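You operate a simulated robot arm through the tools that you are given. There is no shell and no other tool.

Carry out the task below with a simulated robot arm. There is one attempt and no reset: what you move stays moved.

Task
Set the air box to 6 bar, blow the can marked lot bulb clean, then give it the round test.
Fine: feeler arm on; the can stays in the black dish; the others stay in the narrow tray. Set down upright: what you pick out.

The check looks at the end state, three seconds after you hand in, the way a careful person would. Anything else that was tipped, shoved, dropped, spilled or broken makes it a failure.

Robot
A 7-joint arm with a two-finger parallel gripper, fixed in place. Base frame: the origin is at the foot of the arm, x ahead of it, y to its left, z up. Readings come in mm, degrees, newtons and seconds.
Its first joint turns from -132.0 to 132.0 degrees. Payload 3.91 kg.
Tool frame: the origin (TCP) lies between the finger pads and is the grasp point; the fingertips stand 30 mm ahead of it; z points along the fingers, y is the line along which they close. Largest opening 110 mm; finger width 20, thickness 10; the body of the gripper, 48 by 112 mm, starts 55 mm behind the TCP.
Orientation is told as [roll, pitch, yaw] about the base's x, y, z axes, in that order, counted from this pose: with the fingers straight down and closing along the base's y, the tool's x points along the base's -x, its y along +y and its z along -z.

Tools
- The arm moves only by the tool drive_tool. Its argument "steps" is a list of rows, each a list of 3 entries, a list of its own where there are three numbers: the shift along the base's x, y, z in mm, then the turn, a rotation vector about the base's x, y, z in degrees, then the gripper command, from -1 (shut) to 1 (fully open), values between in proportion. In form: [[[x, y, z], [ax, ay, az], gripper], ...]. A call has 1 to 20 rows; each row is the pose to reach, as a shift and turn from the pose commanded when the call began. A row lasts 0.2 s, in which the tool goes at most 50 mm and 8.6 degrees; a call with a longer step from one row to the next is refused whole, and so is a gripper value outside its range. A pose out of reach is approached as far as the arm can. The call stops where the force on the tool passes 40 N (or 10 N more than at its start, if that is more) or the arm is blocked; 0.2 s more then pass. Each finger travels about 108 mm/s and halts on what it meets, pressing with about 24 N; the grip force reading is that of the motor and also rises with nothing between the fingers. The clock runs only during rows and for 0.2 s after the last one: add rows that repeat a pose to give the fingers time. It gives the time, the measured TCP pose, the force on the tool (base axes), the opening and the grip force at its end, in the units of the frame above (readings bear some noise), with the torque about the TCP (base axes, N m) and any sound that the robot's microphone picked up.
- Cameras (640 x 400 px; columns grow to the right, rows downward): "scene" is fixed at [58.5, 493.9, 1730.7]; the picture's right is [0.49, -0.87, 0.00], its down [-0.67, -0.37, -0.65] and it looks along [0.57, 0.32, -0.76] (base axes); focal length 336 px, centre (320, 200). "wrist" rides on the gripper at [72, 17, -103] in the tool frame; the picture's right is [-0.23, 0.97, 0.00], its down [-0.76, -0.18, -0.62] and it looks along [-0.61, -0.14, 0.78] (tool axes); focal length 222 px, centre (320, 200). There is no depth. A picture from a camera that has moved, and an enlarged one, comes with that camera's place and axes in the base frame and with its lens. The place of the scene camera against the robot may be out by one fixed shift of up to 18 mm in any direction.
- capture(camera): a new picture of that camera. The clock stands still meanwhile.
- inspect(camera, box): a new picture of the part [left, top, right, bottom] of that camera's present view, enlarged. The clock stands still meanwhile.
- sign_off(): hands the job in; it is judged then, once.

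Places have to be worked out from the pictures, the camera data and where the tool is seen. Open the gripper and draw the arm clear of the work before you hand the job in, unless the task says otherwise.

The tools are called after ">>>" by a JSON object that holds its "fn" and its "kwargs". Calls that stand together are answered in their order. drive_tool: Moves the arm, as the interface text tells. Its arguments: {"type":"object","properties":{"steps":{"type":"array","items":{"type":"array"}}},"required":["steps"]} The other tools are called the same way: capture (camera) takes a picture; inspect (camera, box) takes an enlarged picture of a part of a camera's view; sign_off () hands the job in.

At the start:

```text
time_s: 0.0
ee_pos: [475.9, 569.8, 1375.3]
ee_rot: [0.0, 0.0, 0.0]
contact_force: [-0.3, 0.3, -0.2]
moment: [0.01, -0.01, 0.04]
finger_gap: 110.2
gripper_force: 0.1
```

scene: 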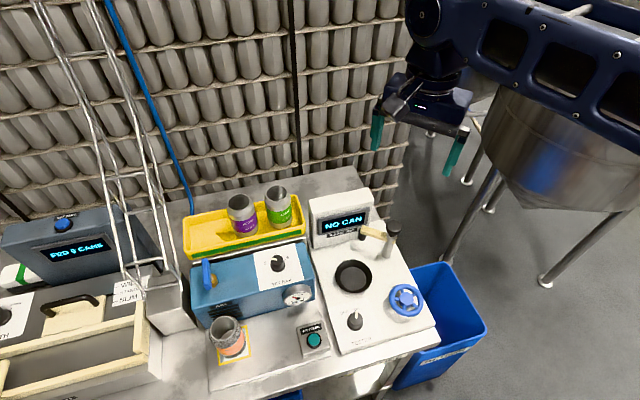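
wrist: 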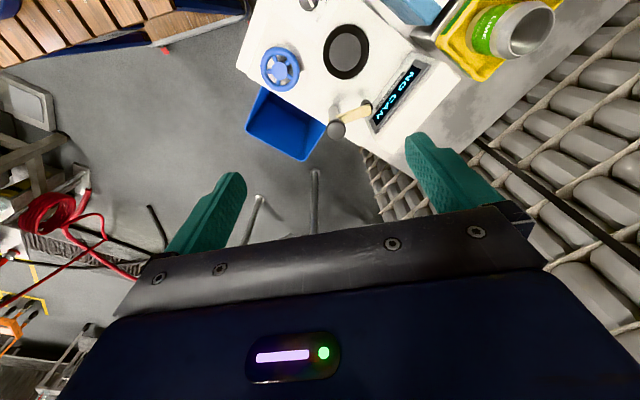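

I begin by looking closely at the scene before moving anything.

>>> {"fn": "inspect", "kwargs": {"camera": "scene", "box": [180, 170, 320, 260]}}

>>> {"fn": "inspect", "kwargs": {"camera": "scene", "box": [300, 180, 450, 360]}}

>>> {"fn": "inspect", "kwargs": {"camera": "scene", "box": [180, 240, 340, 390]}}

>>> {"fn": "inspect", "kwargs": {"camera": "scene", "box": [0, 200, 180, 400]}}

```text
4.44 times, centred on (250, 215) of scene
camera zoom: at [58.5, 493.9, 1730.7], right [0.49, -0.87, 0.0], down [-0.67, -0.37, -0.65], along [0.57, 0.32, -0.76], focal length 1493 px, centre (631, 133)
```

zoom: 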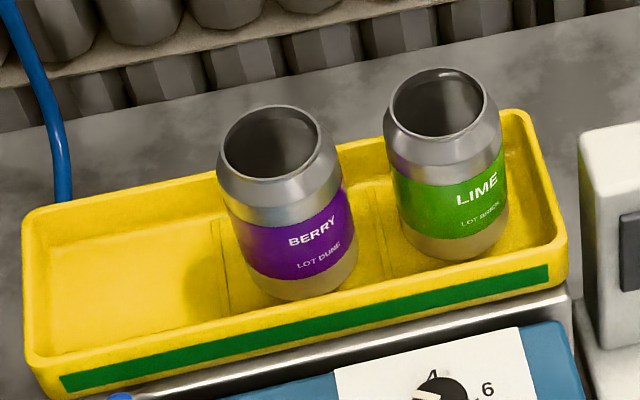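

```text
2.22 times, centred on (375, 270) of scene
camera zoom: at [58.5, 493.9, 1730.7], right [0.49, -0.87, 0.0], down [-0.67, -0.37, -0.65], along [0.57, 0.32, -0.76], focal length 747 px, centre (198, 44)
```

zoom: 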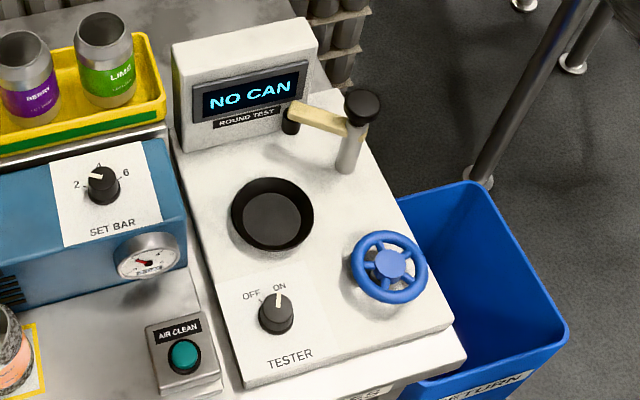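

```text
2.67 times, centred on (260, 315) of scene
camera zoom: at [58.5, 493.9, 1730.7], right [0.49, -0.87, 0.0], down [-0.67, -0.37, -0.65], along [0.57, 0.32, -0.76], focal length 896 px, centre (480, -107)
```

zoom: 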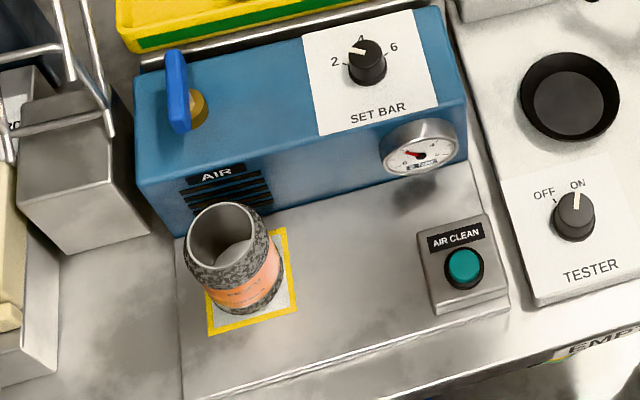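

```text
2.00 times, centred on (90, 300) of scene
camera zoom: at [58.5, 493.9, 1730.7], right [0.49, -0.87, 0.0], down [-0.67, -0.37, -0.65], along [0.57, 0.32, -0.76], focal length 672 px, centre (780, 0)
```

zoom: 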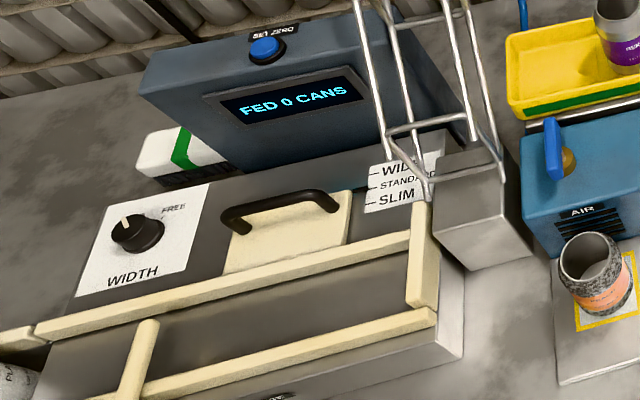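

The dusty can stands on a yellow-edged pad in front of the air box; I need to read the lots. I zoom in on each can.

>>> {"fn": "inspect", "kwargs": {"camera": "scene", "box": [205, 310, 255, 365]}}

>>> {"fn": "inspect", "kwargs": {"camera": "scene", "box": [260, 180, 310, 235]}}

>>> {"fn": "inspect", "kwargs": {"camera": "scene", "box": [0, 340, 60, 400]}}

>>> {"fn": "inspect", "kwargs": {"camera": "scene", "box": [250, 240, 320, 310]}}

>>> {"fn": "inspect", "kwargs": {"camera": "scene", "box": [330, 210, 420, 260]}}

>>> {"fn": "inspect", "kwargs": {"camera": "scene", "box": [250, 330, 490, 400]}}

```text
7.27 times, centred on (230, 338) of scene
camera zoom: at [58.5, 493.9, 1730.7], right [0.49, -0.87, 0.0], down [-0.67, -0.37, -0.65], along [0.57, 0.32, -0.76], focal length 2444 px, centre (974, -800)
```

zoom: 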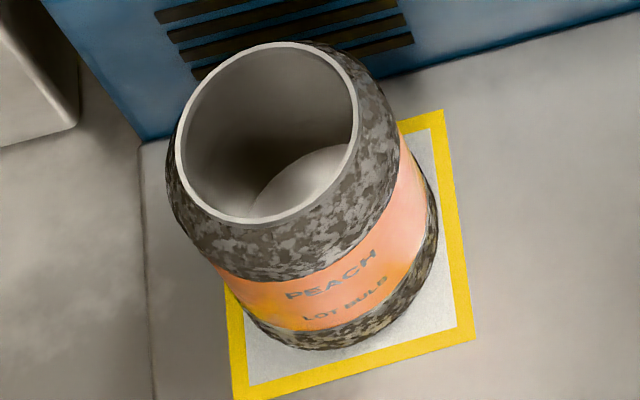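

```text
7.27 times, centred on (285, 208) of scene
camera zoom: at [58.5, 493.9, 1730.7], right [0.49, -0.87, 0.0], down [-0.67, -0.37, -0.65], along [0.57, 0.32, -0.76], focal length 2444 px, centre (574, 146)
```

zoom: 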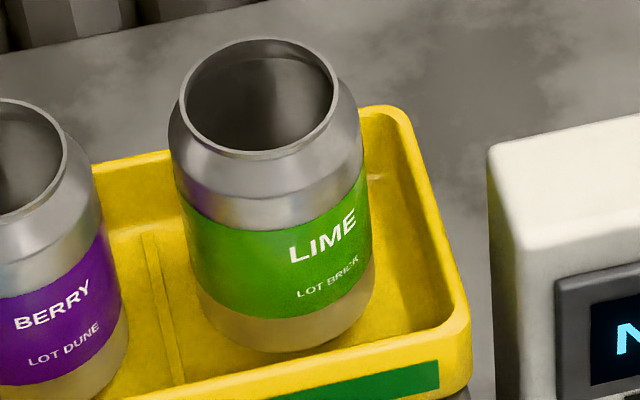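

```text
6.67 times, centred on (30, 370) of scene
camera zoom: at [58.5, 493.9, 1730.7], right [0.49, -0.87, 0.0], down [-0.67, -0.37, -0.65], along [0.57, 0.32, -0.76], focal length 2240 px, centre (2253, -933)
```

zoom: 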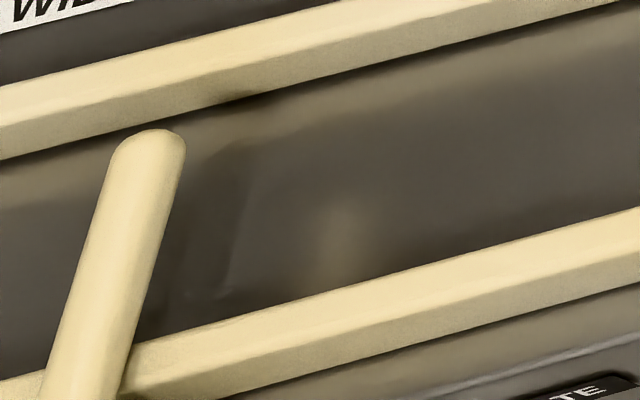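

```text
5.71 times, centred on (285, 275) of scene
camera zoom: at [58.5, 493.9, 1730.7], right [0.49, -0.87, 0.0], down [-0.67, -0.37, -0.65], along [0.57, 0.32, -0.76], focal length 1920 px, centre (520, -229)
```

zoom: 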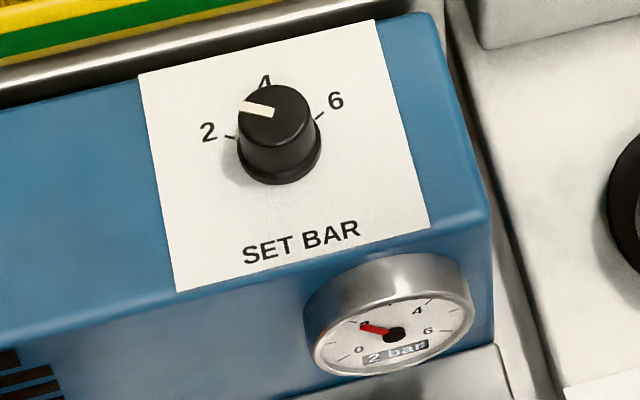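

```text
7.11 times, centred on (375, 235) of scene
camera zoom: at [58.5, 493.9, 1730.7], right [0.49, -0.87, 0.0], down [-0.67, -0.37, -0.65], along [0.57, 0.32, -0.76], focal length 2389 px, centre (-71, -49)
```

zoom: 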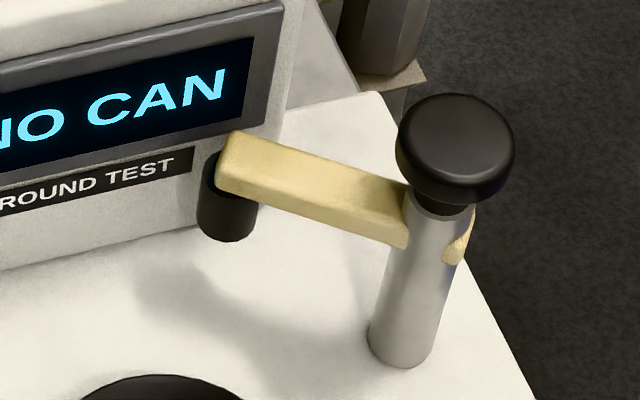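

```text
2.67 times, centred on (370, 365) of scene
camera zoom: at [58.5, 493.9, 1730.7], right [0.49, -0.87, 0.0], down [-0.67, -0.37, -0.65], along [0.57, 0.32, -0.76], focal length 896 px, centre (187, -240)
```

zoom: 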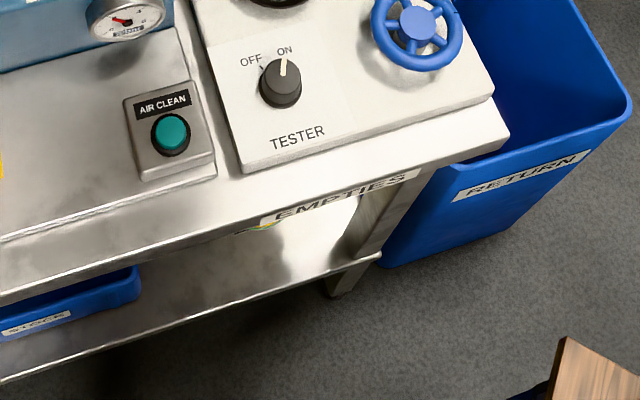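

The dusty PEACH can reads "LOT BULB" and already stands on the air-clean pad. The set-bar knob points to 2 and the gauge shows 2 bar. Triangulation puts the dish near [460, 626, 950], and the bench is turned about 45°. I move high and turn the tool to look at the air box with the wrist camera.

>>> {"fn": "drive_tool", "kwargs": {"steps": [[[-38, 10, -5], [0, 0, 5.6], 1], [[-77, 21, -15], [0, 0, 11.2], 1], [[-115, 31, -25], [0, 0, 16.8], 1], [[-154, 42, -35], [0, 0, 22.5], 1], [[-192, 52, -45], [0, 0, 28], 1], [[-230, 63, -55], [0, 0, 33.7], 1], [[-270, 73, -65], [0, 0, 39.3], 1], [[-308, 84, -78], [0, 0, 45], 1], [[-308, 84, -78], [0, 0, 45], 1]]}}

>>> {"fn": "capture", "kwargs": {"camera": "wrist"}}

>>> {"fn": "capture", "kwargs": {"camera": "scene"}}

```text
time_s: 2.0
ee_pos: [169.6, 653.5, 1294.2]
ee_rot: [0.0, 0.0, 45.1]
contact_force: [-0.3, 0.6, 1.1]
moment: [-0.03, 0.02, -0.02]
finger_gap: 110.1
gripper_force: 0.0
```

```text
taken
camera wrist: at [106.6, 613.2, 1398.6], right [-0.53, 0.85, 0.0], down [0.66, 0.41, 0.62], along [0.53, 0.33, -0.78], focal length 222 px, centre (320, 200)
```

wrist: 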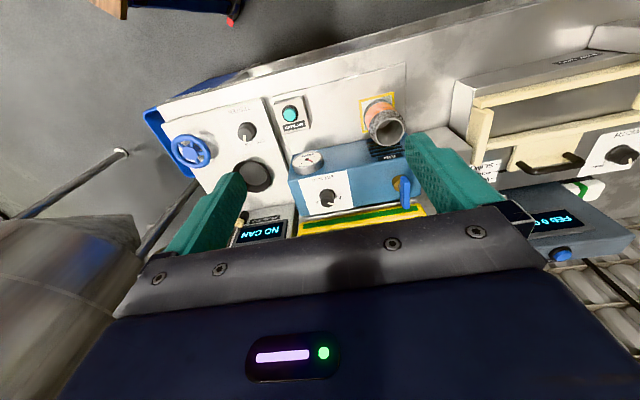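

```text
taken
```

scene: 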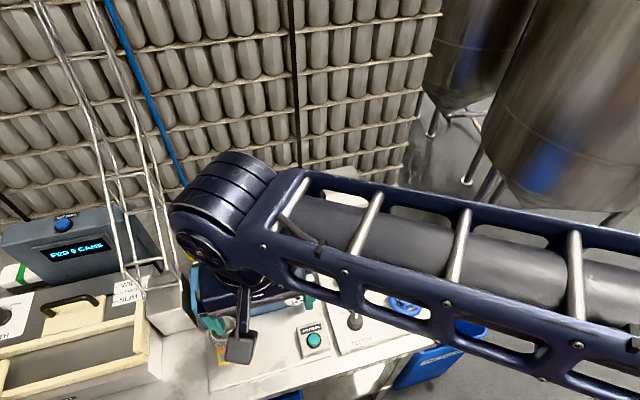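

The wrist view (upside-down) shows the whole bench. I enlarge parts of it to locate the knob, button, and can.

>>> {"fn": "inspect", "kwargs": {"camera": "wrist", "box": [250, 80, 450, 240]}}

>>> {"fn": "inspect", "kwargs": {"camera": "wrist", "box": [150, 90, 310, 220]}}

```text
2.50 times, centred on (350, 160) of wrist
camera zoom: at [106.6, 613.2, 1398.6], right [-0.53, 0.85, 0.0], down [0.66, 0.41, 0.62], along [0.53, 0.33, -0.78], focal length 555 px, centre (245, 300)
```

zoom: 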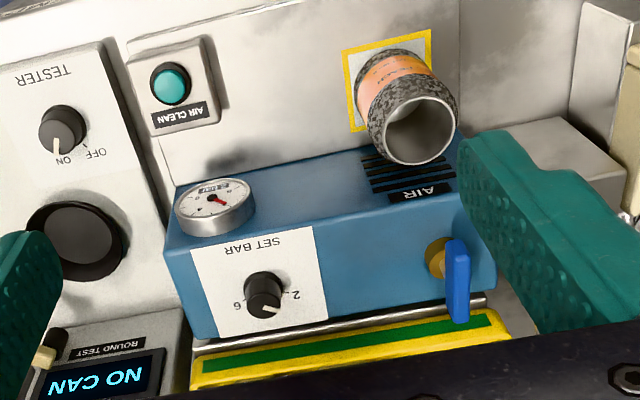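

```text
3.08 times, centred on (230, 155) of wrist
camera zoom: at [106.6, 613.2, 1398.6], right [-0.53, 0.85, 0.0], down [0.66, 0.41, 0.62], along [0.53, 0.33, -0.78], focal length 684 px, centre (597, 338)
```

zoom: 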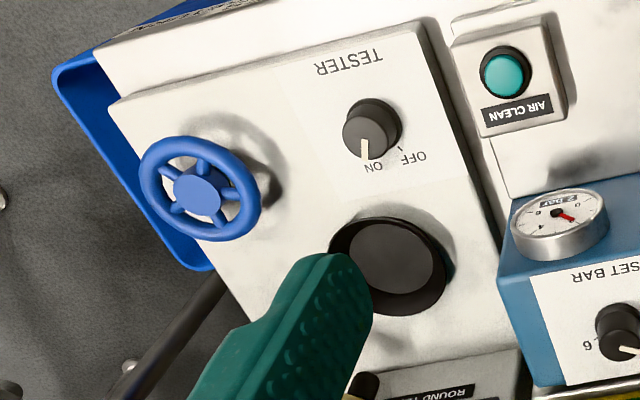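

Wrist views suggest the dish floor is near z≈905–950 and the knob roughly [390, 800, 950]. I move the camera over the air box for a second viewpoint with a good baseline, staying high.

>>> {"fn": "drive_tool", "kwargs": {"steps": [[[40, 27, -10], [0, 0, 0], 1], [[80, 54, -20], [0, 0, 0], 1], [[120, 81, -30], [0, 0, 0], 1], [[160, 108, -40], [0, 0, 0], 1], [[203, 135, -50], [0, 0, 0], 1], [[203, 135, -50], [0, 0, 0], 1]]}}

>>> {"fn": "capture", "kwargs": {"camera": "wrist"}}

>>> {"fn": "inspect", "kwargs": {"camera": "wrist", "box": [200, 0, 480, 175]}}

```text
refused: row 5 steps farther than a row can; nothing moved
```

```text
taken
camera wrist: at [106.6, 613.2, 1398.6], right [-0.53, 0.85, 0.0], down [0.66, 0.41, 0.62], along [0.53, 0.33, -0.78], focal length 222 px, centre (320, 200)
```

wrist: 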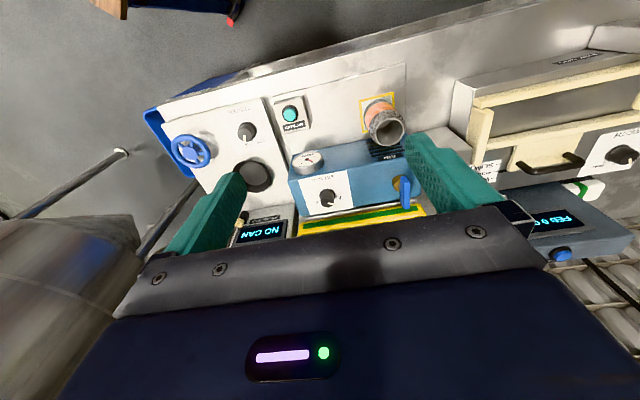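

```text
2.29 times, centred on (340, 88) of wrist
camera zoom: at [106.6, 613.2, 1398.6], right [-0.53, 0.85, 0.0], down [0.66, 0.41, 0.62], along [0.53, 0.33, -0.78], focal length 508 px, centre (274, 457)
```

zoom: 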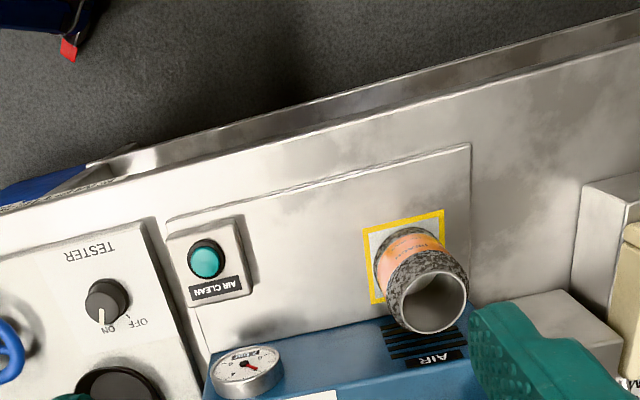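

That call was refused since one row was slightly over 50 mm; I repeat with more rows.

>>> {"fn": "drive_tool", "kwargs": {"steps": [[[34, 22, -8], [0, 0, 0], 1], [[68, 45, -16], [0, 0, 0], 1], [[102, 68, -25], [0, 0, 0], 1], [[136, 90, -33], [0, 0, 0], 1], [[170, 113, -41], [0, 0, 0], 1], [[203, 135, -50], [0, 0, 0], 1], [[203, 135, -50], [0, 0, 0], 1]]}}

>>> {"fn": "capture", "kwargs": {"camera": "wrist"}}

>>> {"fn": "inspect", "kwargs": {"camera": "wrist", "box": [200, 0, 480, 175]}}

```text
time_s: 3.6
ee_pos: [373.3, 787.5, 1248.8]
ee_rot: [0.1, 0.0, 45.0]
contact_force: [0.1, 0.7, -0.5]
moment: [0.01, 0.01, 0.0]
finger_gap: 110.1
gripper_force: 0.1
```

```text
taken
camera wrist: at [309.4, 749.3, 1352.9], right [-0.53, 0.85, 0.0], down [0.66, 0.41, 0.62], along [0.53, 0.33, -0.78], focal length 222 px, centre (320, 200)
```

wrist: 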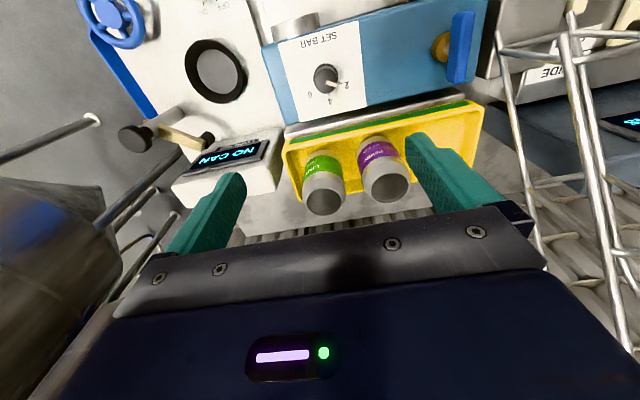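

```text
2.29 times, centred on (340, 88) of wrist
camera zoom: at [309.4, 749.3, 1352.9], right [-0.53, 0.85, 0.0], down [0.66, 0.41, 0.62], along [0.53, 0.33, -0.78], focal length 508 px, centre (274, 457)
```

zoom: 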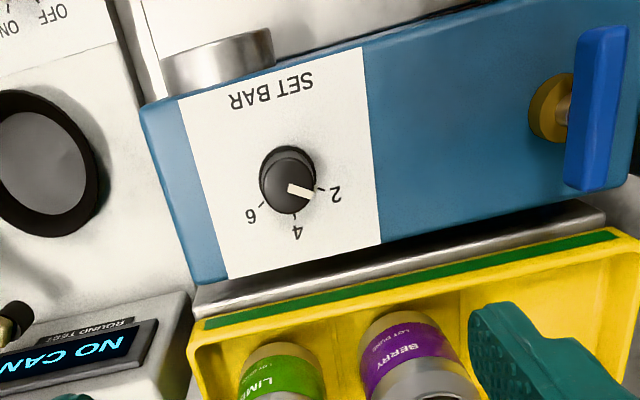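

Triangulating the two wrist views puts the knob top at about [359, 789.5, 1018], with the box top near z≈998. Its pointer is at ~106°, and the 6 mark is ~120° clockwise at about -14°. The dish floor is near [465, 628.5, 905]. I hover over the knob and turn the tool to yaw ~105 so I can twist 120° clockwise.

>>> {"fn": "drive_tool", "kwargs": {"steps": [[[-2, 0, -15], [0, 0, 7.5], 0.6], [[-4, 0, -30], [0, 0, 15], 0.27], [[-6, 1, -45], [0, 0, 22.5], 0.27], [[-8, 1, -60], [0, 0, 30], 0.27], [[-10, 1, -75], [0, 0, 37.5], 0.27], [[-12, 1, -95], [0, 0, 45], 0.27], [[-13, 1, -115], [0, 0, 52.5], 0.27], [[-13, 1, -130], [0, 0, 60], 0.27], [[-13, 1, -130], [0, 0, 60], 0.27]]}}

>>> {"fn": "capture", "kwargs": {"camera": "wrist"}}

>>> {"fn": "capture", "kwargs": {"camera": "scene"}}

```text
time_s: 5.6
ee_pos: [357.6, 790.8, 1118.0]
ee_rot: [0.0, 0.0, 105.0]
contact_force: [-0.3, 1.0, -0.9]
moment: [0.01, -0.02, -0.02]
finger_gap: 69.8
gripper_force: 0.0
```

```text
taken
camera wrist: at [360.7, 715.5, 1221.1], right [-1.0, -0.03, 0.0], down [-0.03, 0.78, 0.62], along [-0.02, 0.62, -0.78], focal length 222 px, centre (320, 200)
```

wrist: 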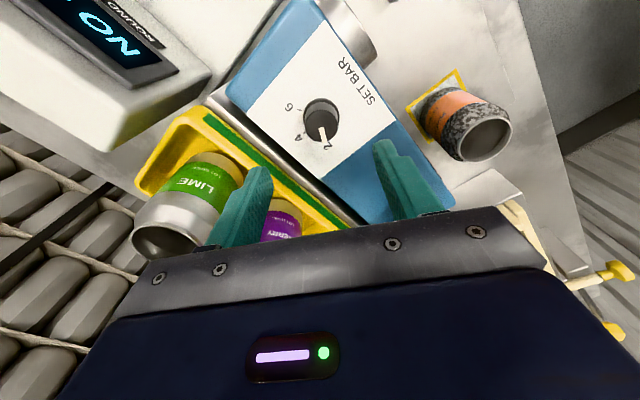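

```text
taken
```

scene: 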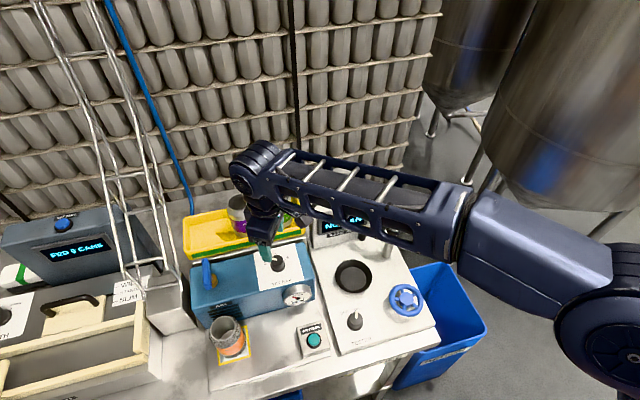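

Yaw 105 is reachable. The tray cans look taller than the box (tops near z≈1120), so I will keep the gripper body's long side away from the LIME can by twisting in two 60° bites. I zoom in to fine-check the centring over the knob.

>>> {"fn": "inspect", "kwargs": {"camera": "wrist", "box": [240, 60, 400, 160]}}

>>> {"fn": "inspect", "kwargs": {"camera": "scene", "box": [180, 180, 340, 280]}}

```text
4.00 times, centred on (320, 110) of wrist
camera zoom: at [360.7, 715.5, 1221.1], right [-1.0, -0.03, 0.0], down [-0.03, 0.78, 0.62], along [-0.02, 0.62, -0.78], focal length 888 px, centre (320, 560)
```

zoom: 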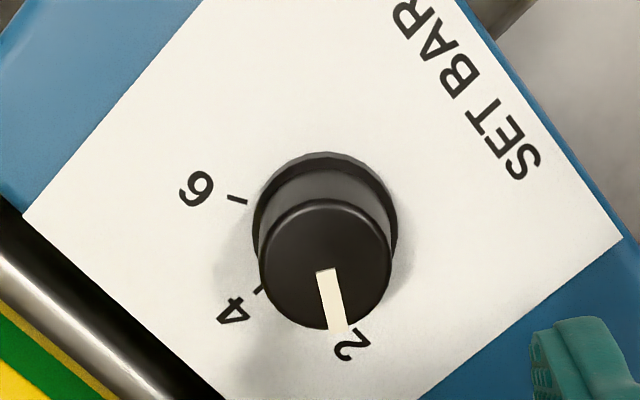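

```text
4.00 times, centred on (260, 230) of scene
camera zoom: at [58.5, 493.9, 1730.7], right [0.49, -0.87, 0.0], down [-0.67, -0.37, -0.65], along [0.57, 0.32, -0.76], focal length 1344 px, centre (560, 80)
```

zoom: 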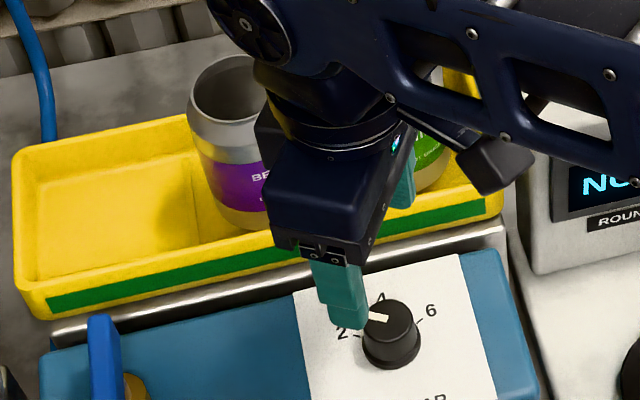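

The knob top (Ø≈30 mm) lies within about 2 mm of the TCP axis. I turn back to yaw 75 while still high, then descend so the fingertips stand around the knob, a few mm above the box top.

>>> {"fn": "drive_tool", "kwargs": {"steps": [[[0, 0, 0], [0, 0, -7.5], 0.27], [[-1, 1, 0], [0, 0, -15], 0.27], [[-1, 1, 0], [0, 0, -22.5], 0.27], [[-1, 1, 0], [0, 0, -30], 0.27], [[-1, 1, -20], [0, 0, -30], 0.27], [[-1, 1, -40], [0, 0, -30], 0.27], [[-1, 1, -60], [0, 0, -30], 0.27], [[-1, 1, -60], [0, 0, -30], 0.27]]}}

>>> {"fn": "capture", "kwargs": {"camera": "wrist"}}

>>> {"fn": "inspect", "kwargs": {"camera": "scene", "box": [180, 180, 340, 280]}}

```text
time_s: 7.4
ee_pos: [357.4, 792.1, 1057.5]
ee_rot: [0.0, 0.0, 74.9]
contact_force: [-0.7, 0.2, 0.0]
moment: [0.0, 0.0, 0.0]
finger_gap: 70.0
gripper_force: 0.0
```

```text
taken
camera wrist: at [322.0, 726.7, 1160.3], right [-0.88, 0.47, 0.0], down [0.37, 0.69, 0.62], along [0.29, 0.55, -0.78], focal length 222 px, centre (320, 200)
```

wrist: 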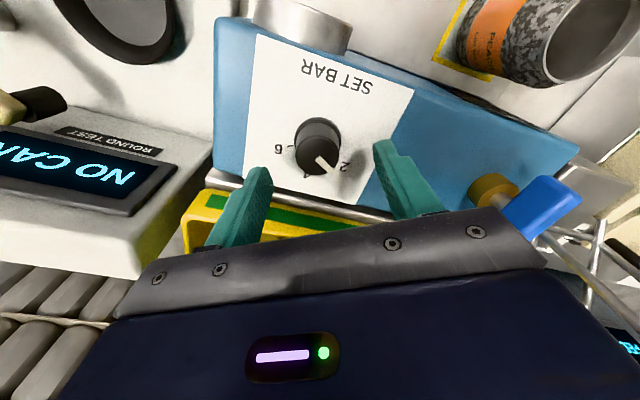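

```text
4.00 times, centred on (260, 230) of scene
camera zoom: at [58.5, 493.9, 1730.7], right [0.49, -0.87, 0.0], down [-0.67, -0.37, -0.65], along [0.57, 0.32, -0.76], focal length 1344 px, centre (560, 80)
```

zoom: 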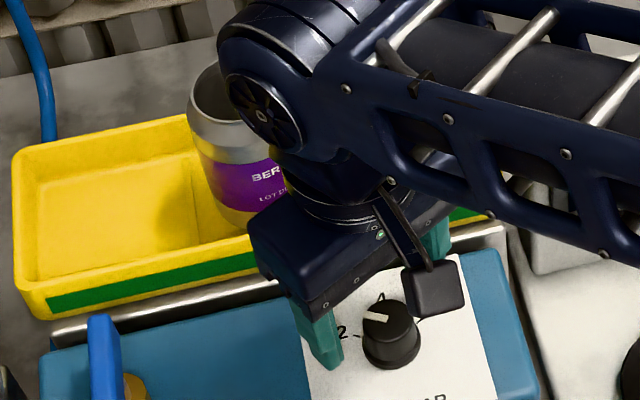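

The knob is centred between the fingertips. I descend the last 27 mm and close on it.

>>> {"fn": "drive_tool", "kwargs": {"steps": [[[0, 0, -14], [0, 0, 0], 0.27], [[0, 0, -26], [0, 0, 0], 0.27], [[0, 0, -26], [0, 0, 0], 0.27], [[0, 0, -26], [0, 0, 0], -1], [[0, 0, -26], [0, 0, 0], -1], [[0, 0, -26], [0, 0, 0], -1]]}}

>>> {"fn": "capture", "kwargs": {"camera": "wrist"}}

```text
time_s: 8.8
ee_pos: [357.5, 790.5, 1032.4]
ee_rot: [0.0, -0.1, 75.0]
contact_force: [6.3, -1.3, -0.8]
moment: [0.08, -0.22, -0.04]
finger_gap: 31.1
gripper_force: 44.8
```

```text
taken
camera wrist: at [322.6, 725.6, 1136.0], right [-0.88, 0.47, 0.0], down [0.37, 0.69, 0.62], along [0.29, 0.55, -0.78], focal length 222 px, centre (320, 200)
```

wrist: 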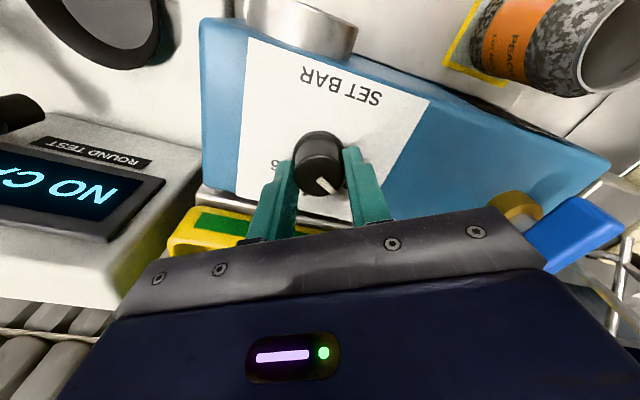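

The knob is held (gap 31 mm). I twist it clockwise by 60°.

>>> {"fn": "drive_tool", "kwargs": {"steps": [[[1, 0, 0], [0, 0, -6], -1], [[1, 0, 0], [0, 0, -12], -1], [[1, 0, 0], [0, 0, -18], -1], [[1, 0, 0], [0, 0, -24], -1], [[1, 0, 0], [0, 0, -30], -1], [[1, 0, 0], [0, 0, -36], -1], [[1, 0, 0], [0, 0, -42], -1], [[1, 0, 0], [0, 0, -48], -1], [[1, 0, 0], [0, 0, -54], -1], [[1, 0, 0], [0, 0, -60], -1], [[1, 0, 0], [0, 0, -60], -1]]}}

>>> {"fn": "capture", "kwargs": {"camera": "wrist"}}

>>> {"fn": "inspect", "kwargs": {"camera": "scene", "box": [220, 220, 340, 320]}}

```text
time_s: 10.8
ee_pos: [360.1, 789.6, 1032.1]
ee_rot: [-0.2, 0.0, 22.3]
contact_force: [-0.6, -15.7, 7.6]
moment: [-0.61, -0.1, 0.07]
finger_gap: 31.1
gripper_force: 45.1
stopped in row 9: the force on the tool passed its limit at 41 N (the readings are from after the stop); the commanded pose is now the measured one
```

```text
taken
camera wrist: at [286.1, 778.1, 1135.9], right [-0.16, 0.99, 0.0], down [0.77, 0.13, 0.62], along [0.62, 0.1, -0.78], focal length 222 px, centre (320, 200)
```

wrist: 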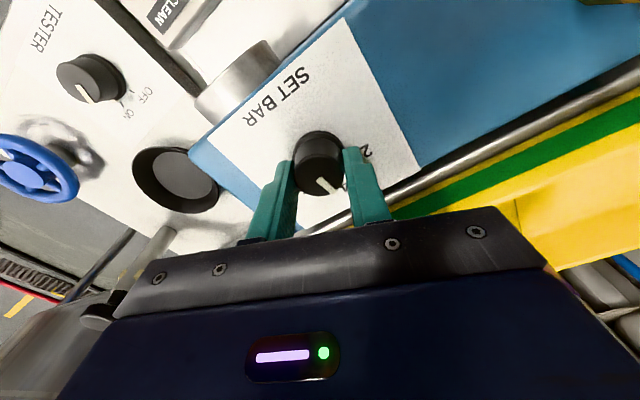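

```text
4.00 times, centred on (280, 270) of scene
camera zoom: at [58.5, 493.9, 1730.7], right [0.49, -0.87, 0.0], down [-0.67, -0.37, -0.65], along [0.57, 0.32, -0.76], focal length 1344 px, centre (480, -80)
```

zoom: 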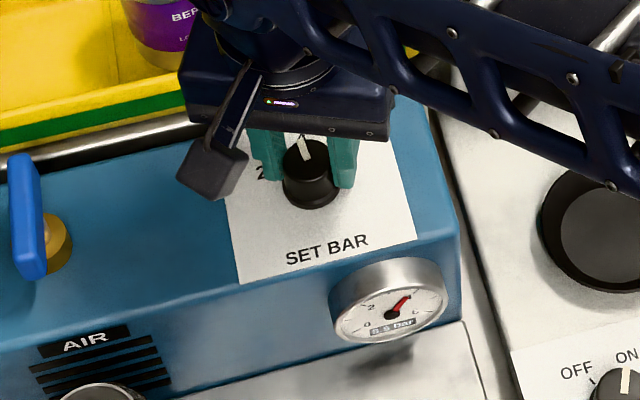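

The twist stopped at about 53° on a force limit, and the gauge now shows about 3.5 bar. The likely cause is the tool axis being slightly off the knob axis, so I'll look closely before releasing.

>>> {"fn": "inspect", "kwargs": {"camera": "wrist", "box": [240, 110, 400, 210]}}

>>> {"fn": "capture", "kwargs": {"camera": "scene"}}

```text
4.00 times, centred on (320, 160) of wrist
camera zoom: at [286.1, 778.1, 1135.9], right [-0.16, 0.99, 0.0], down [0.77, 0.13, 0.62], along [0.62, 0.1, -0.78], focal length 888 px, centre (320, 360)
```

zoom: 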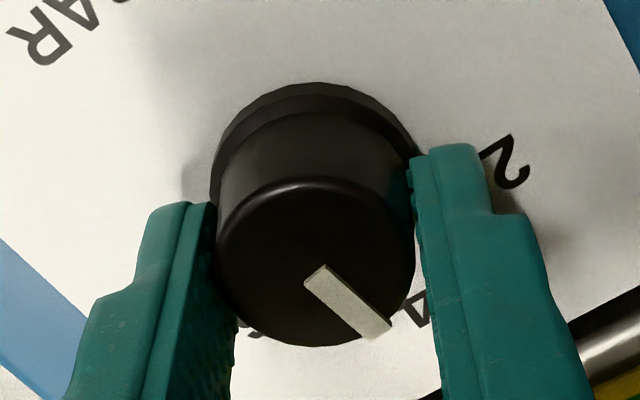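

```text
taken
```

scene: 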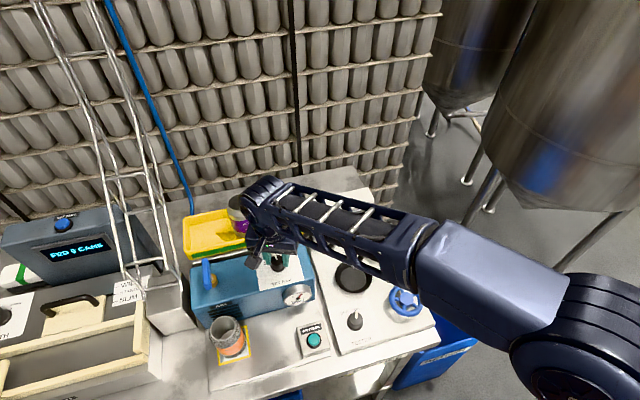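

The knob looks centred in x but the grip force pattern says its axis is near (357, 788.5). I release, recentre by about 2 mm, and rotate the open fingers back for a second bite.

>>> {"fn": "drive_tool", "kwargs": {"steps": [[[0, 0, 0], [0, 0, 0], 0.15], [[0, 0, 0], [0, 0, 0], 0.15], [[-1, -0.5, 0], [0, 0, 0], 0.15], [[-2, -1, 0], [0, 0, 0], 0.15]]}}

>>> {"fn": "inspect", "kwargs": {"camera": "wrist", "box": [240, 110, 400, 210]}}

>>> {"fn": "inspect", "kwargs": {"camera": "scene", "box": [255, 270, 325, 320]}}

```text
time_s: 11.8
ee_pos: [358.5, 789.8, 1031.5]
ee_rot: [-0.1, -0.1, 22.3]
contact_force: [-0.6, -0.8, 1.2]
moment: [0.0, 0.01, 0.02]
finger_gap: 63.1
gripper_force: 0.1
```

```text
4.00 times, centred on (320, 160) of wrist
camera zoom: at [284.1, 778.3, 1135.1], right [-0.16, 0.99, 0.0], down [0.77, 0.13, 0.62], along [0.62, 0.1, -0.78], focal length 888 px, centre (320, 360)
```

zoom: 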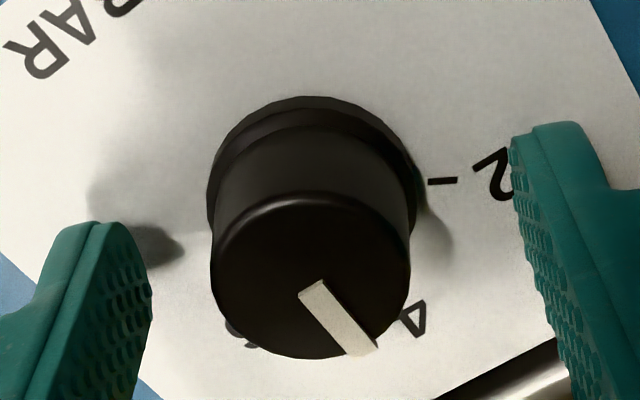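

```text
8.00 times, centred on (290, 295) of scene
camera zoom: at [58.5, 493.9, 1730.7], right [0.49, -0.87, 0.0], down [-0.67, -0.37, -0.65], along [0.57, 0.32, -0.76], focal length 2688 px, centre (560, -560)
```

zoom: 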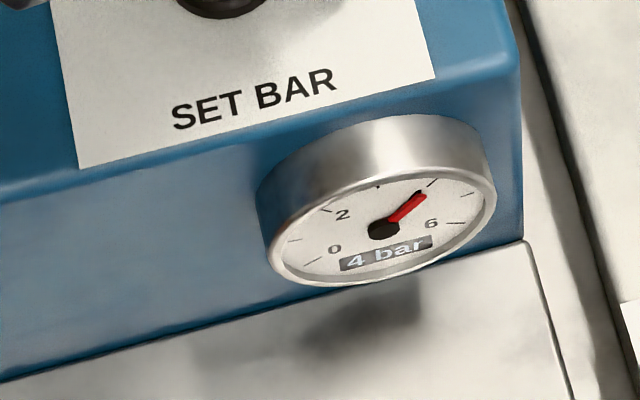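

On release the knob snapped to the 4 detent and the gauge reads 4 bar, so one more 60° bite will reach 6. I rotate the open fingers back to yaw ~77 with a small recentre, then check.

>>> {"fn": "drive_tool", "kwargs": {"steps": [[[0, -0.5, 0], [0, 0, 7], 0.15], [[0, -1, 0], [0, 0, 14], 0.15], [[0, -1, 0], [0, 0, 21], 0.15], [[0, -1, 0], [0, 0, 28], 0.15], [[0, -1, 0], [0, 0, 35], 0.15], [[0, -1, 0], [0, 0, 42], 0.15], [[0, -1, 0], [0, 0, 49], 0.15], [[0, -1, 0], [0, 0, 55], 0.15], [[0, -1, 0], [0, 0, 55], 0.15]]}}

>>> {"fn": "inspect", "kwargs": {"camera": "wrist", "box": [240, 110, 400, 210]}}

```text
time_s: 13.8
ee_pos: [357.1, 789.7, 1031.2]
ee_rot: [0.0, 0.0, 77.4]
contact_force: [-0.5, 1.0, 0.5]
moment: [-0.03, 0.01, 0.05]
finger_gap: 63.7
gripper_force: 0.0
```

```text
4.00 times, centred on (320, 160) of wrist
camera zoom: at [325.0, 721.9, 1135.4], right [-0.9, 0.43, 0.0], down [0.34, 0.7, 0.62], along [0.27, 0.56, -0.78], focal length 888 px, centre (320, 360)
```

zoom: 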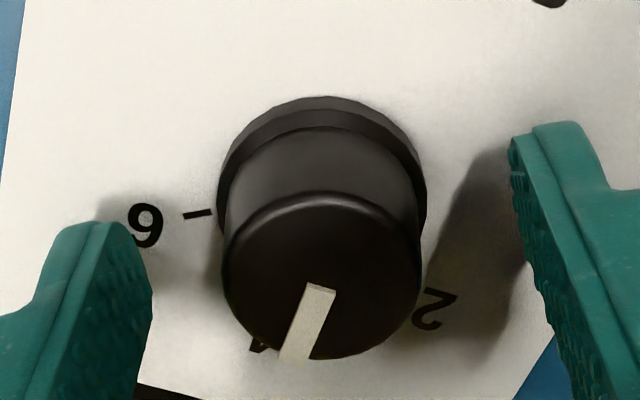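

The knob is now centred in both views. I grip and twist the remaining 60° clockwise.

>>> {"fn": "drive_tool", "kwargs": {"steps": [[[0, 0, 0], [0, 0, 0], -1], [[0, 0, 0], [0, 0, 0], -1], [[0, 0, 0], [0, 0, -6], -1], [[0, 0, 0], [0, 0, -12], -1], [[0, 0, 0], [0, 0, -18], -1], [[0, 0, 0], [0, 0, -24], -1], [[0, 0, 0], [0, 0, -30], -1], [[0, 0, 0], [0, 0, -36], -1], [[0, 0, 0], [0, 0, -42], -1], [[0, 0, 0], [0, 0, -48], -1], [[0, 0, 0], [0, 0, -54], -1], [[0, 0, 0], [0, 0, -60], -1], [[0, 0, 0], [0, 0, -60], -1]]}}

>>> {"fn": "inspect", "kwargs": {"camera": "wrist", "box": [240, 110, 400, 210]}}

>>> {"fn": "inspect", "kwargs": {"camera": "scene", "box": [255, 270, 325, 320]}}

```text
time_s: 16.6
ee_pos: [357.5, 788.3, 1032.0]
ee_rot: [-0.2, -0.1, 17.3]
contact_force: [-3.3, -7.1, -1.8]
moment: [-0.16, 0.04, 0.52]
finger_gap: 31.0
gripper_force: 45.5
```

```text
4.00 times, centred on (320, 160) of wrist
camera zoom: at [283.3, 783.5, 1135.4], right [-0.07, 1.0, 0.0], down [0.78, 0.06, 0.62], along [0.62, 0.04, -0.78], focal length 888 px, centre (320, 360)
```

zoom: 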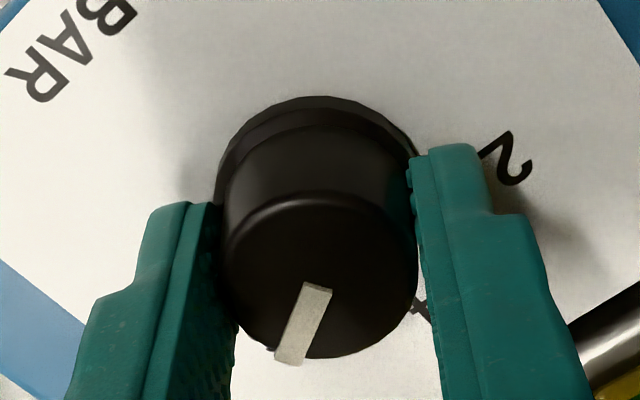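

```text
8.00 times, centred on (290, 295) of scene
camera zoom: at [58.5, 493.9, 1730.7], right [0.49, -0.87, 0.0], down [-0.67, -0.37, -0.65], along [0.57, 0.32, -0.76], focal length 2688 px, centre (560, -560)
```

zoom: 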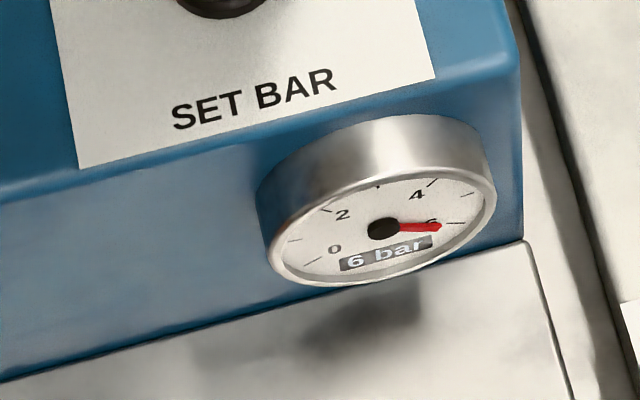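

The gauge now reads 6 bar. I release the knob and rise straight up.

>>> {"fn": "drive_tool", "kwargs": {"steps": [[[0, 0, 0], [0, 0, 0], 0.15], [[0, 0, 0], [0, 0, 0], 0.15], [[0, 0, 20], [0, 0, 0], 0.15], [[0, 0, 60], [0, 0, 0], 0.15], [[0, 0, 105], [0, 0, 0], 0.15], [[0, 0, 150], [0, 0, 0], 0.15], [[0, 0, 150], [0, 0, 0], 0.15]]}}

>>> {"fn": "inspect", "kwargs": {"camera": "scene", "box": [230, 240, 330, 320]}}

>>> {"fn": "capture", "kwargs": {"camera": "wrist"}}

```text
time_s: 18.2
ee_pos: [357.9, 788.7, 1185.7]
ee_rot: [-0.1, 0.0, 17.3]
contact_force: [0.2, 0.4, 0.3]
moment: [0.01, 0.0, 0.06]
finger_gap: 63.3
gripper_force: 0.1
```

```text
5.00 times, centred on (280, 280) of scene
camera zoom: at [58.5, 493.9, 1730.7], right [0.49, -0.87, 0.0], down [-0.67, -0.37, -0.65], along [0.57, 0.32, -0.76], focal length 1680 px, centre (520, -200)
```

zoom: 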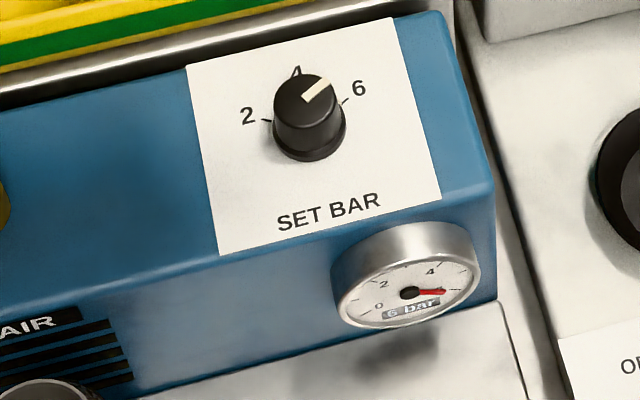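

```text
taken
camera wrist: at [283.6, 783.7, 1289.5], right [-0.07, 1.0, 0.0], down [0.78, 0.06, 0.62], along [0.62, 0.04, -0.78], focal length 222 px, centre (320, 200)
```

wrist: 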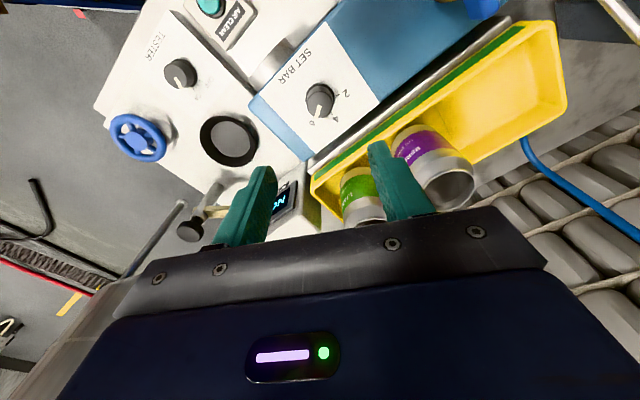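

The knob sits on 6 and the gauge reads 6 bar. Next is the AIR CLEAN button, which I place near [275, 640, 905]; I close the fingers, move over it, and look.

>>> {"fn": "drive_tool", "kwargs": {"steps": [[[-14, -25, 0], [0, 0, 5], 0.15], [[-28, -50, 0], [0, 0, 10], -0.3], [[-42, -75, 0], [0, 0, 15], -1], [[-56, -100, 0], [0, 0, 20], -1], [[-70, -125, -10], [0, 0, 24], -1], [[-83, -148.5, -40], [0, 0, 28], -1], [[-83, -148.5, -80], [0, 0, 28], -1], [[-83, -148.5, -120], [0, 0, 28], -1], [[-83, -148.5, -120], [0, 0, 28], -1]]}}

>>> {"fn": "capture", "kwargs": {"camera": "wrist"}}

>>> {"fn": "capture", "kwargs": {"camera": "scene"}}

```text
time_s: 20.2
ee_pos: [277.7, 639.6, 1060.6]
ee_rot: [-0.1, 0.0, 45.2]
contact_force: [0.0, 0.4, 0.3]
moment: [-0.01, 0.01, 0.0]
finger_gap: 0.0
gripper_force: 24.3
```

```text
taken
camera wrist: at [213.3, 599.9, 1164.1], right [-0.53, 0.85, 0.0], down [0.66, 0.42, 0.62], along [0.53, 0.33, -0.78], focal length 222 px, centre (320, 200)
```

wrist: 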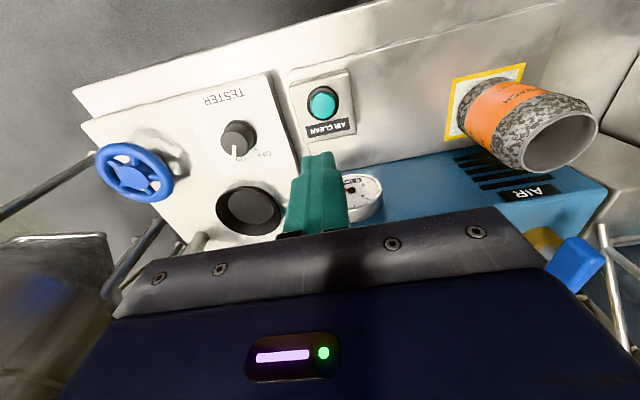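

```text
taken
```

scene: 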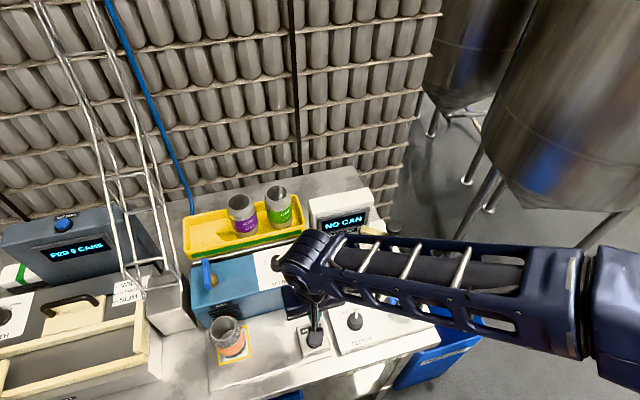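

The button appears nearly under the closed fingers. I descend to fingertip z≈940 and check the alignment again.

>>> {"fn": "drive_tool", "kwargs": {"steps": [[[-1, 1, -45], [0, 0, 0], -1], [[-1, 1, -90], [0, 0, 0], -1], [[-1, 1, -90], [0, 0, 0], -1]]}}

>>> {"fn": "inspect", "kwargs": {"camera": "wrist", "box": [240, 70, 400, 170]}}

>>> {"fn": "inspect", "kwargs": {"camera": "scene", "box": [270, 270, 370, 370]}}

```text
time_s: 21.0
ee_pos: [276.0, 640.5, 970.5]
ee_rot: [-0.2, -0.1, 45.2]
contact_force: [-0.1, -0.7, 0.1]
moment: [0.02, 0.04, -0.01]
finger_gap: 0.0
gripper_force: 24.2
```

```text
4.00 times, centred on (320, 120) of wrist
camera zoom: at [212.5, 601.9, 1074.1], right [-0.53, 0.85, 0.0], down [0.66, 0.42, 0.62], along [0.53, 0.33, -0.78], focal length 888 px, centre (320, 520)
```

zoom: 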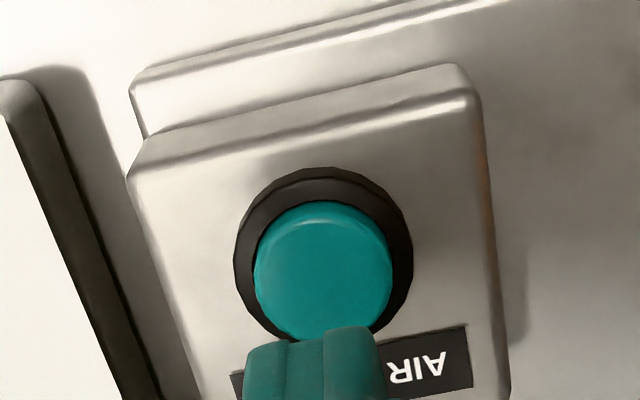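

```text
4.00 times, centred on (320, 320) of scene
camera zoom: at [58.5, 493.9, 1730.7], right [0.49, -0.87, 0.0], down [-0.67, -0.37, -0.65], along [0.57, 0.32, -0.76], focal length 1344 px, centre (320, -280)
```

zoom: 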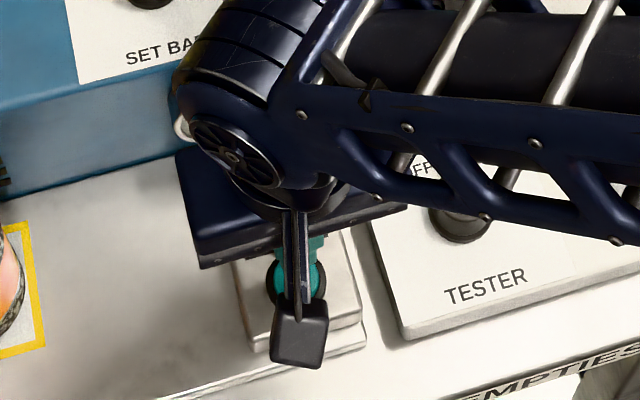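

The button (Ø≈29 mm, top z≈896) is well aligned under the closed fingertips. I press down gradually, letting the force limit guard.

>>> {"fn": "drive_tool", "kwargs": {"steps": [[[0, 0, -20], [0, 0, 0], -1], [[0, 0, -36], [0, 0, 0], -1], [[0, 0, -40], [0, 0, 0], -1], [[0, 0, -42], [0, 0, 0], -1], [[0, 0, -44], [0, 0, 0], -1], [[0, 0, -46], [0, 0, 0], -1], [[0, 0, -47], [0, 0, 0], -1], [[0, 0, -48], [0, 0, 0], -1], [[0, 0, -49], [0, 0, 0], -1], [[0, 0, -50], [0, 0, 0], -1]]}}

>>> {"fn": "inspect", "kwargs": {"camera": "scene", "box": [195, 300, 275, 370]}}

>>> {"fn": "capture", "kwargs": {"camera": "wrist"}}

```text
time_s: 22.1
ee_pos: [275.7, 643.5, 937.2]
ee_rot: [0.2, -0.8, 45.3]
contact_force: [0.2, -10.6, 24.4]
moment: [-0.47, 0.04, 0.06]
finger_gap: 0.0
gripper_force: 23.5
heard: click
stopped in row 5: the force on the tool passed its limit at 44 N (the readings are from after the stop); the commanded pose is now the measured one
```

```text
5.71 times, centred on (235, 335) of scene
camera zoom: at [58.5, 493.9, 1730.7], right [0.49, -0.87, 0.0], down [-0.67, -0.37, -0.65], along [0.57, 0.32, -0.76], focal length 1920 px, centre (806, -571)
```

zoom: 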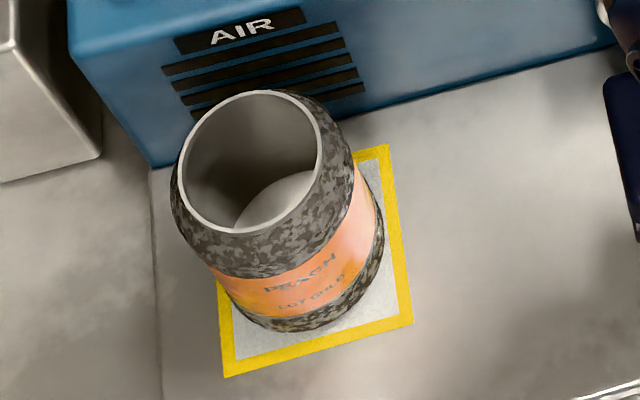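

```text
taken
camera wrist: at [212.2, 603.0, 1039.6], right [-0.53, 0.85, 0.01], down [0.66, 0.41, 0.63], along [0.53, 0.34, -0.77], focal length 222 px, centre (320, 200)
```

wrist: 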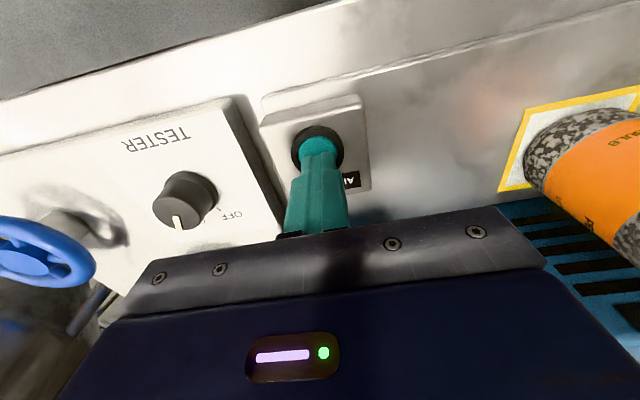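

I heard a click and the button is being pressed. I hold it for a second to listen and see whether air blows.

>>> {"fn": "drive_tool", "kwargs": {"steps": [[[0, 0, 0], [0, 0, 0], -1], [[0, 0, 0], [0, 0, 0], -1], [[0, 0, 0], [0, 0, 0], -1], [[0, 0, 0], [0, 0, 0], -1], [[0, 0, 0], [0, 0, 0], -1]]}}

>>> {"fn": "inspect", "kwargs": {"camera": "scene", "box": [195, 300, 275, 370]}}

>>> {"fn": "inspect", "kwargs": {"camera": "wrist", "box": [240, 70, 400, 170]}}

```text
time_s: 22.8
ee_pos: [276.5, 645.6, 937.3]
ee_rot: [0.4, -0.9, 45.3]
contact_force: [0.2, -8.1, 22.1]
moment: [-0.43, 0.1, 0.01]
finger_gap: 0.0
gripper_force: 24.0
stopped in row 3: the force on the tool passed its limit at 40 N (the readings are from after the stop); the commanded pose is now the measured one
```

```text
5.71 times, centred on (235, 335) of scene
camera zoom: at [58.5, 493.9, 1730.7], right [0.49, -0.87, 0.0], down [-0.67, -0.37, -0.65], along [0.57, 0.32, -0.76], focal length 1920 px, centre (806, -571)
```

zoom: 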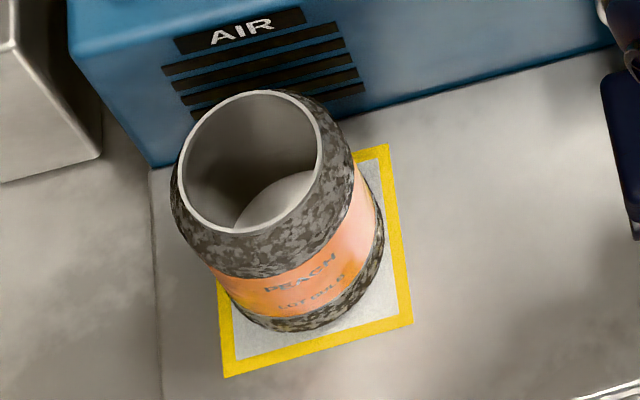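

```text
4.00 times, centred on (320, 120) of wrist
camera zoom: at [212.2, 604.2, 1039.7], right [-0.53, 0.85, 0.01], down [0.66, 0.41, 0.63], along [0.53, 0.34, -0.77], focal length 888 px, centre (320, 520)
```

zoom: 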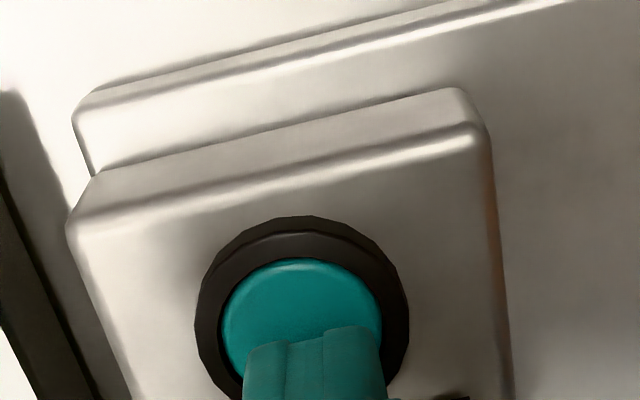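

The switch clicked but the can is still dusty. I lift off the button and wait to see if the blow cycle runs on release.

>>> {"fn": "drive_tool", "kwargs": {"steps": [[[0, 0, 10], [0, 0, 0], -1], [[0, 0, 40], [0, 0, 0], -1], [[0, 0, 80], [0, 0, 0], -1], [[0, 0, 80], [0, 0, 0], -1], [[0, 0, 80], [0, 0, 0], -1], [[0, 0, 80], [0, 0, 0], -1], [[0, 0, 80], [0, 0, 0], -1], [[0, 0, 80], [0, 0, 0], -1]]}}

>>> {"fn": "capture", "kwargs": {"camera": "scene"}}

>>> {"fn": "capture", "kwargs": {"camera": "wrist"}}

```text
time_s: 24.6
ee_pos: [273.9, 643.9, 1010.1]
ee_rot: [0.1, -0.3, 45.2]
contact_force: [-0.1, 0.2, 0.8]
moment: [0.0, 0.01, -0.01]
finger_gap: 0.3
gripper_force: 23.7
```

```text
taken
```

scene: 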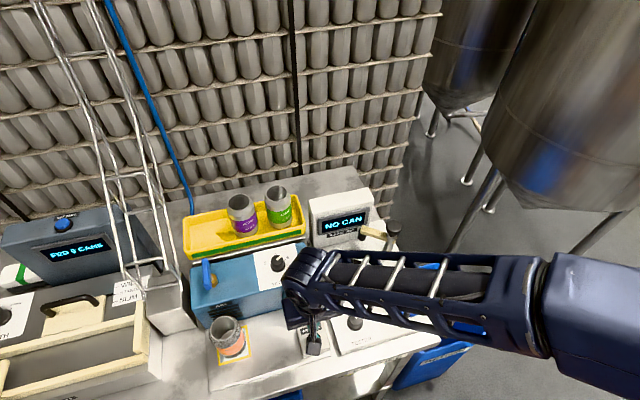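

```text
taken
camera wrist: at [211.0, 602.5, 1114.1], right [-0.53, 0.85, 0.0], down [0.66, 0.41, 0.63], along [0.53, 0.34, -0.78], focal length 222 px, centre (320, 200)
```

wrist: 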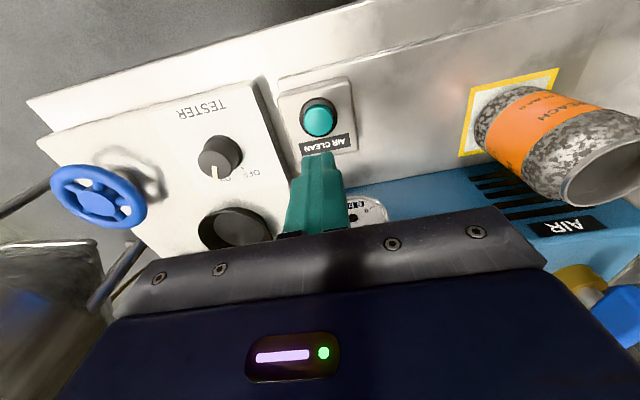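

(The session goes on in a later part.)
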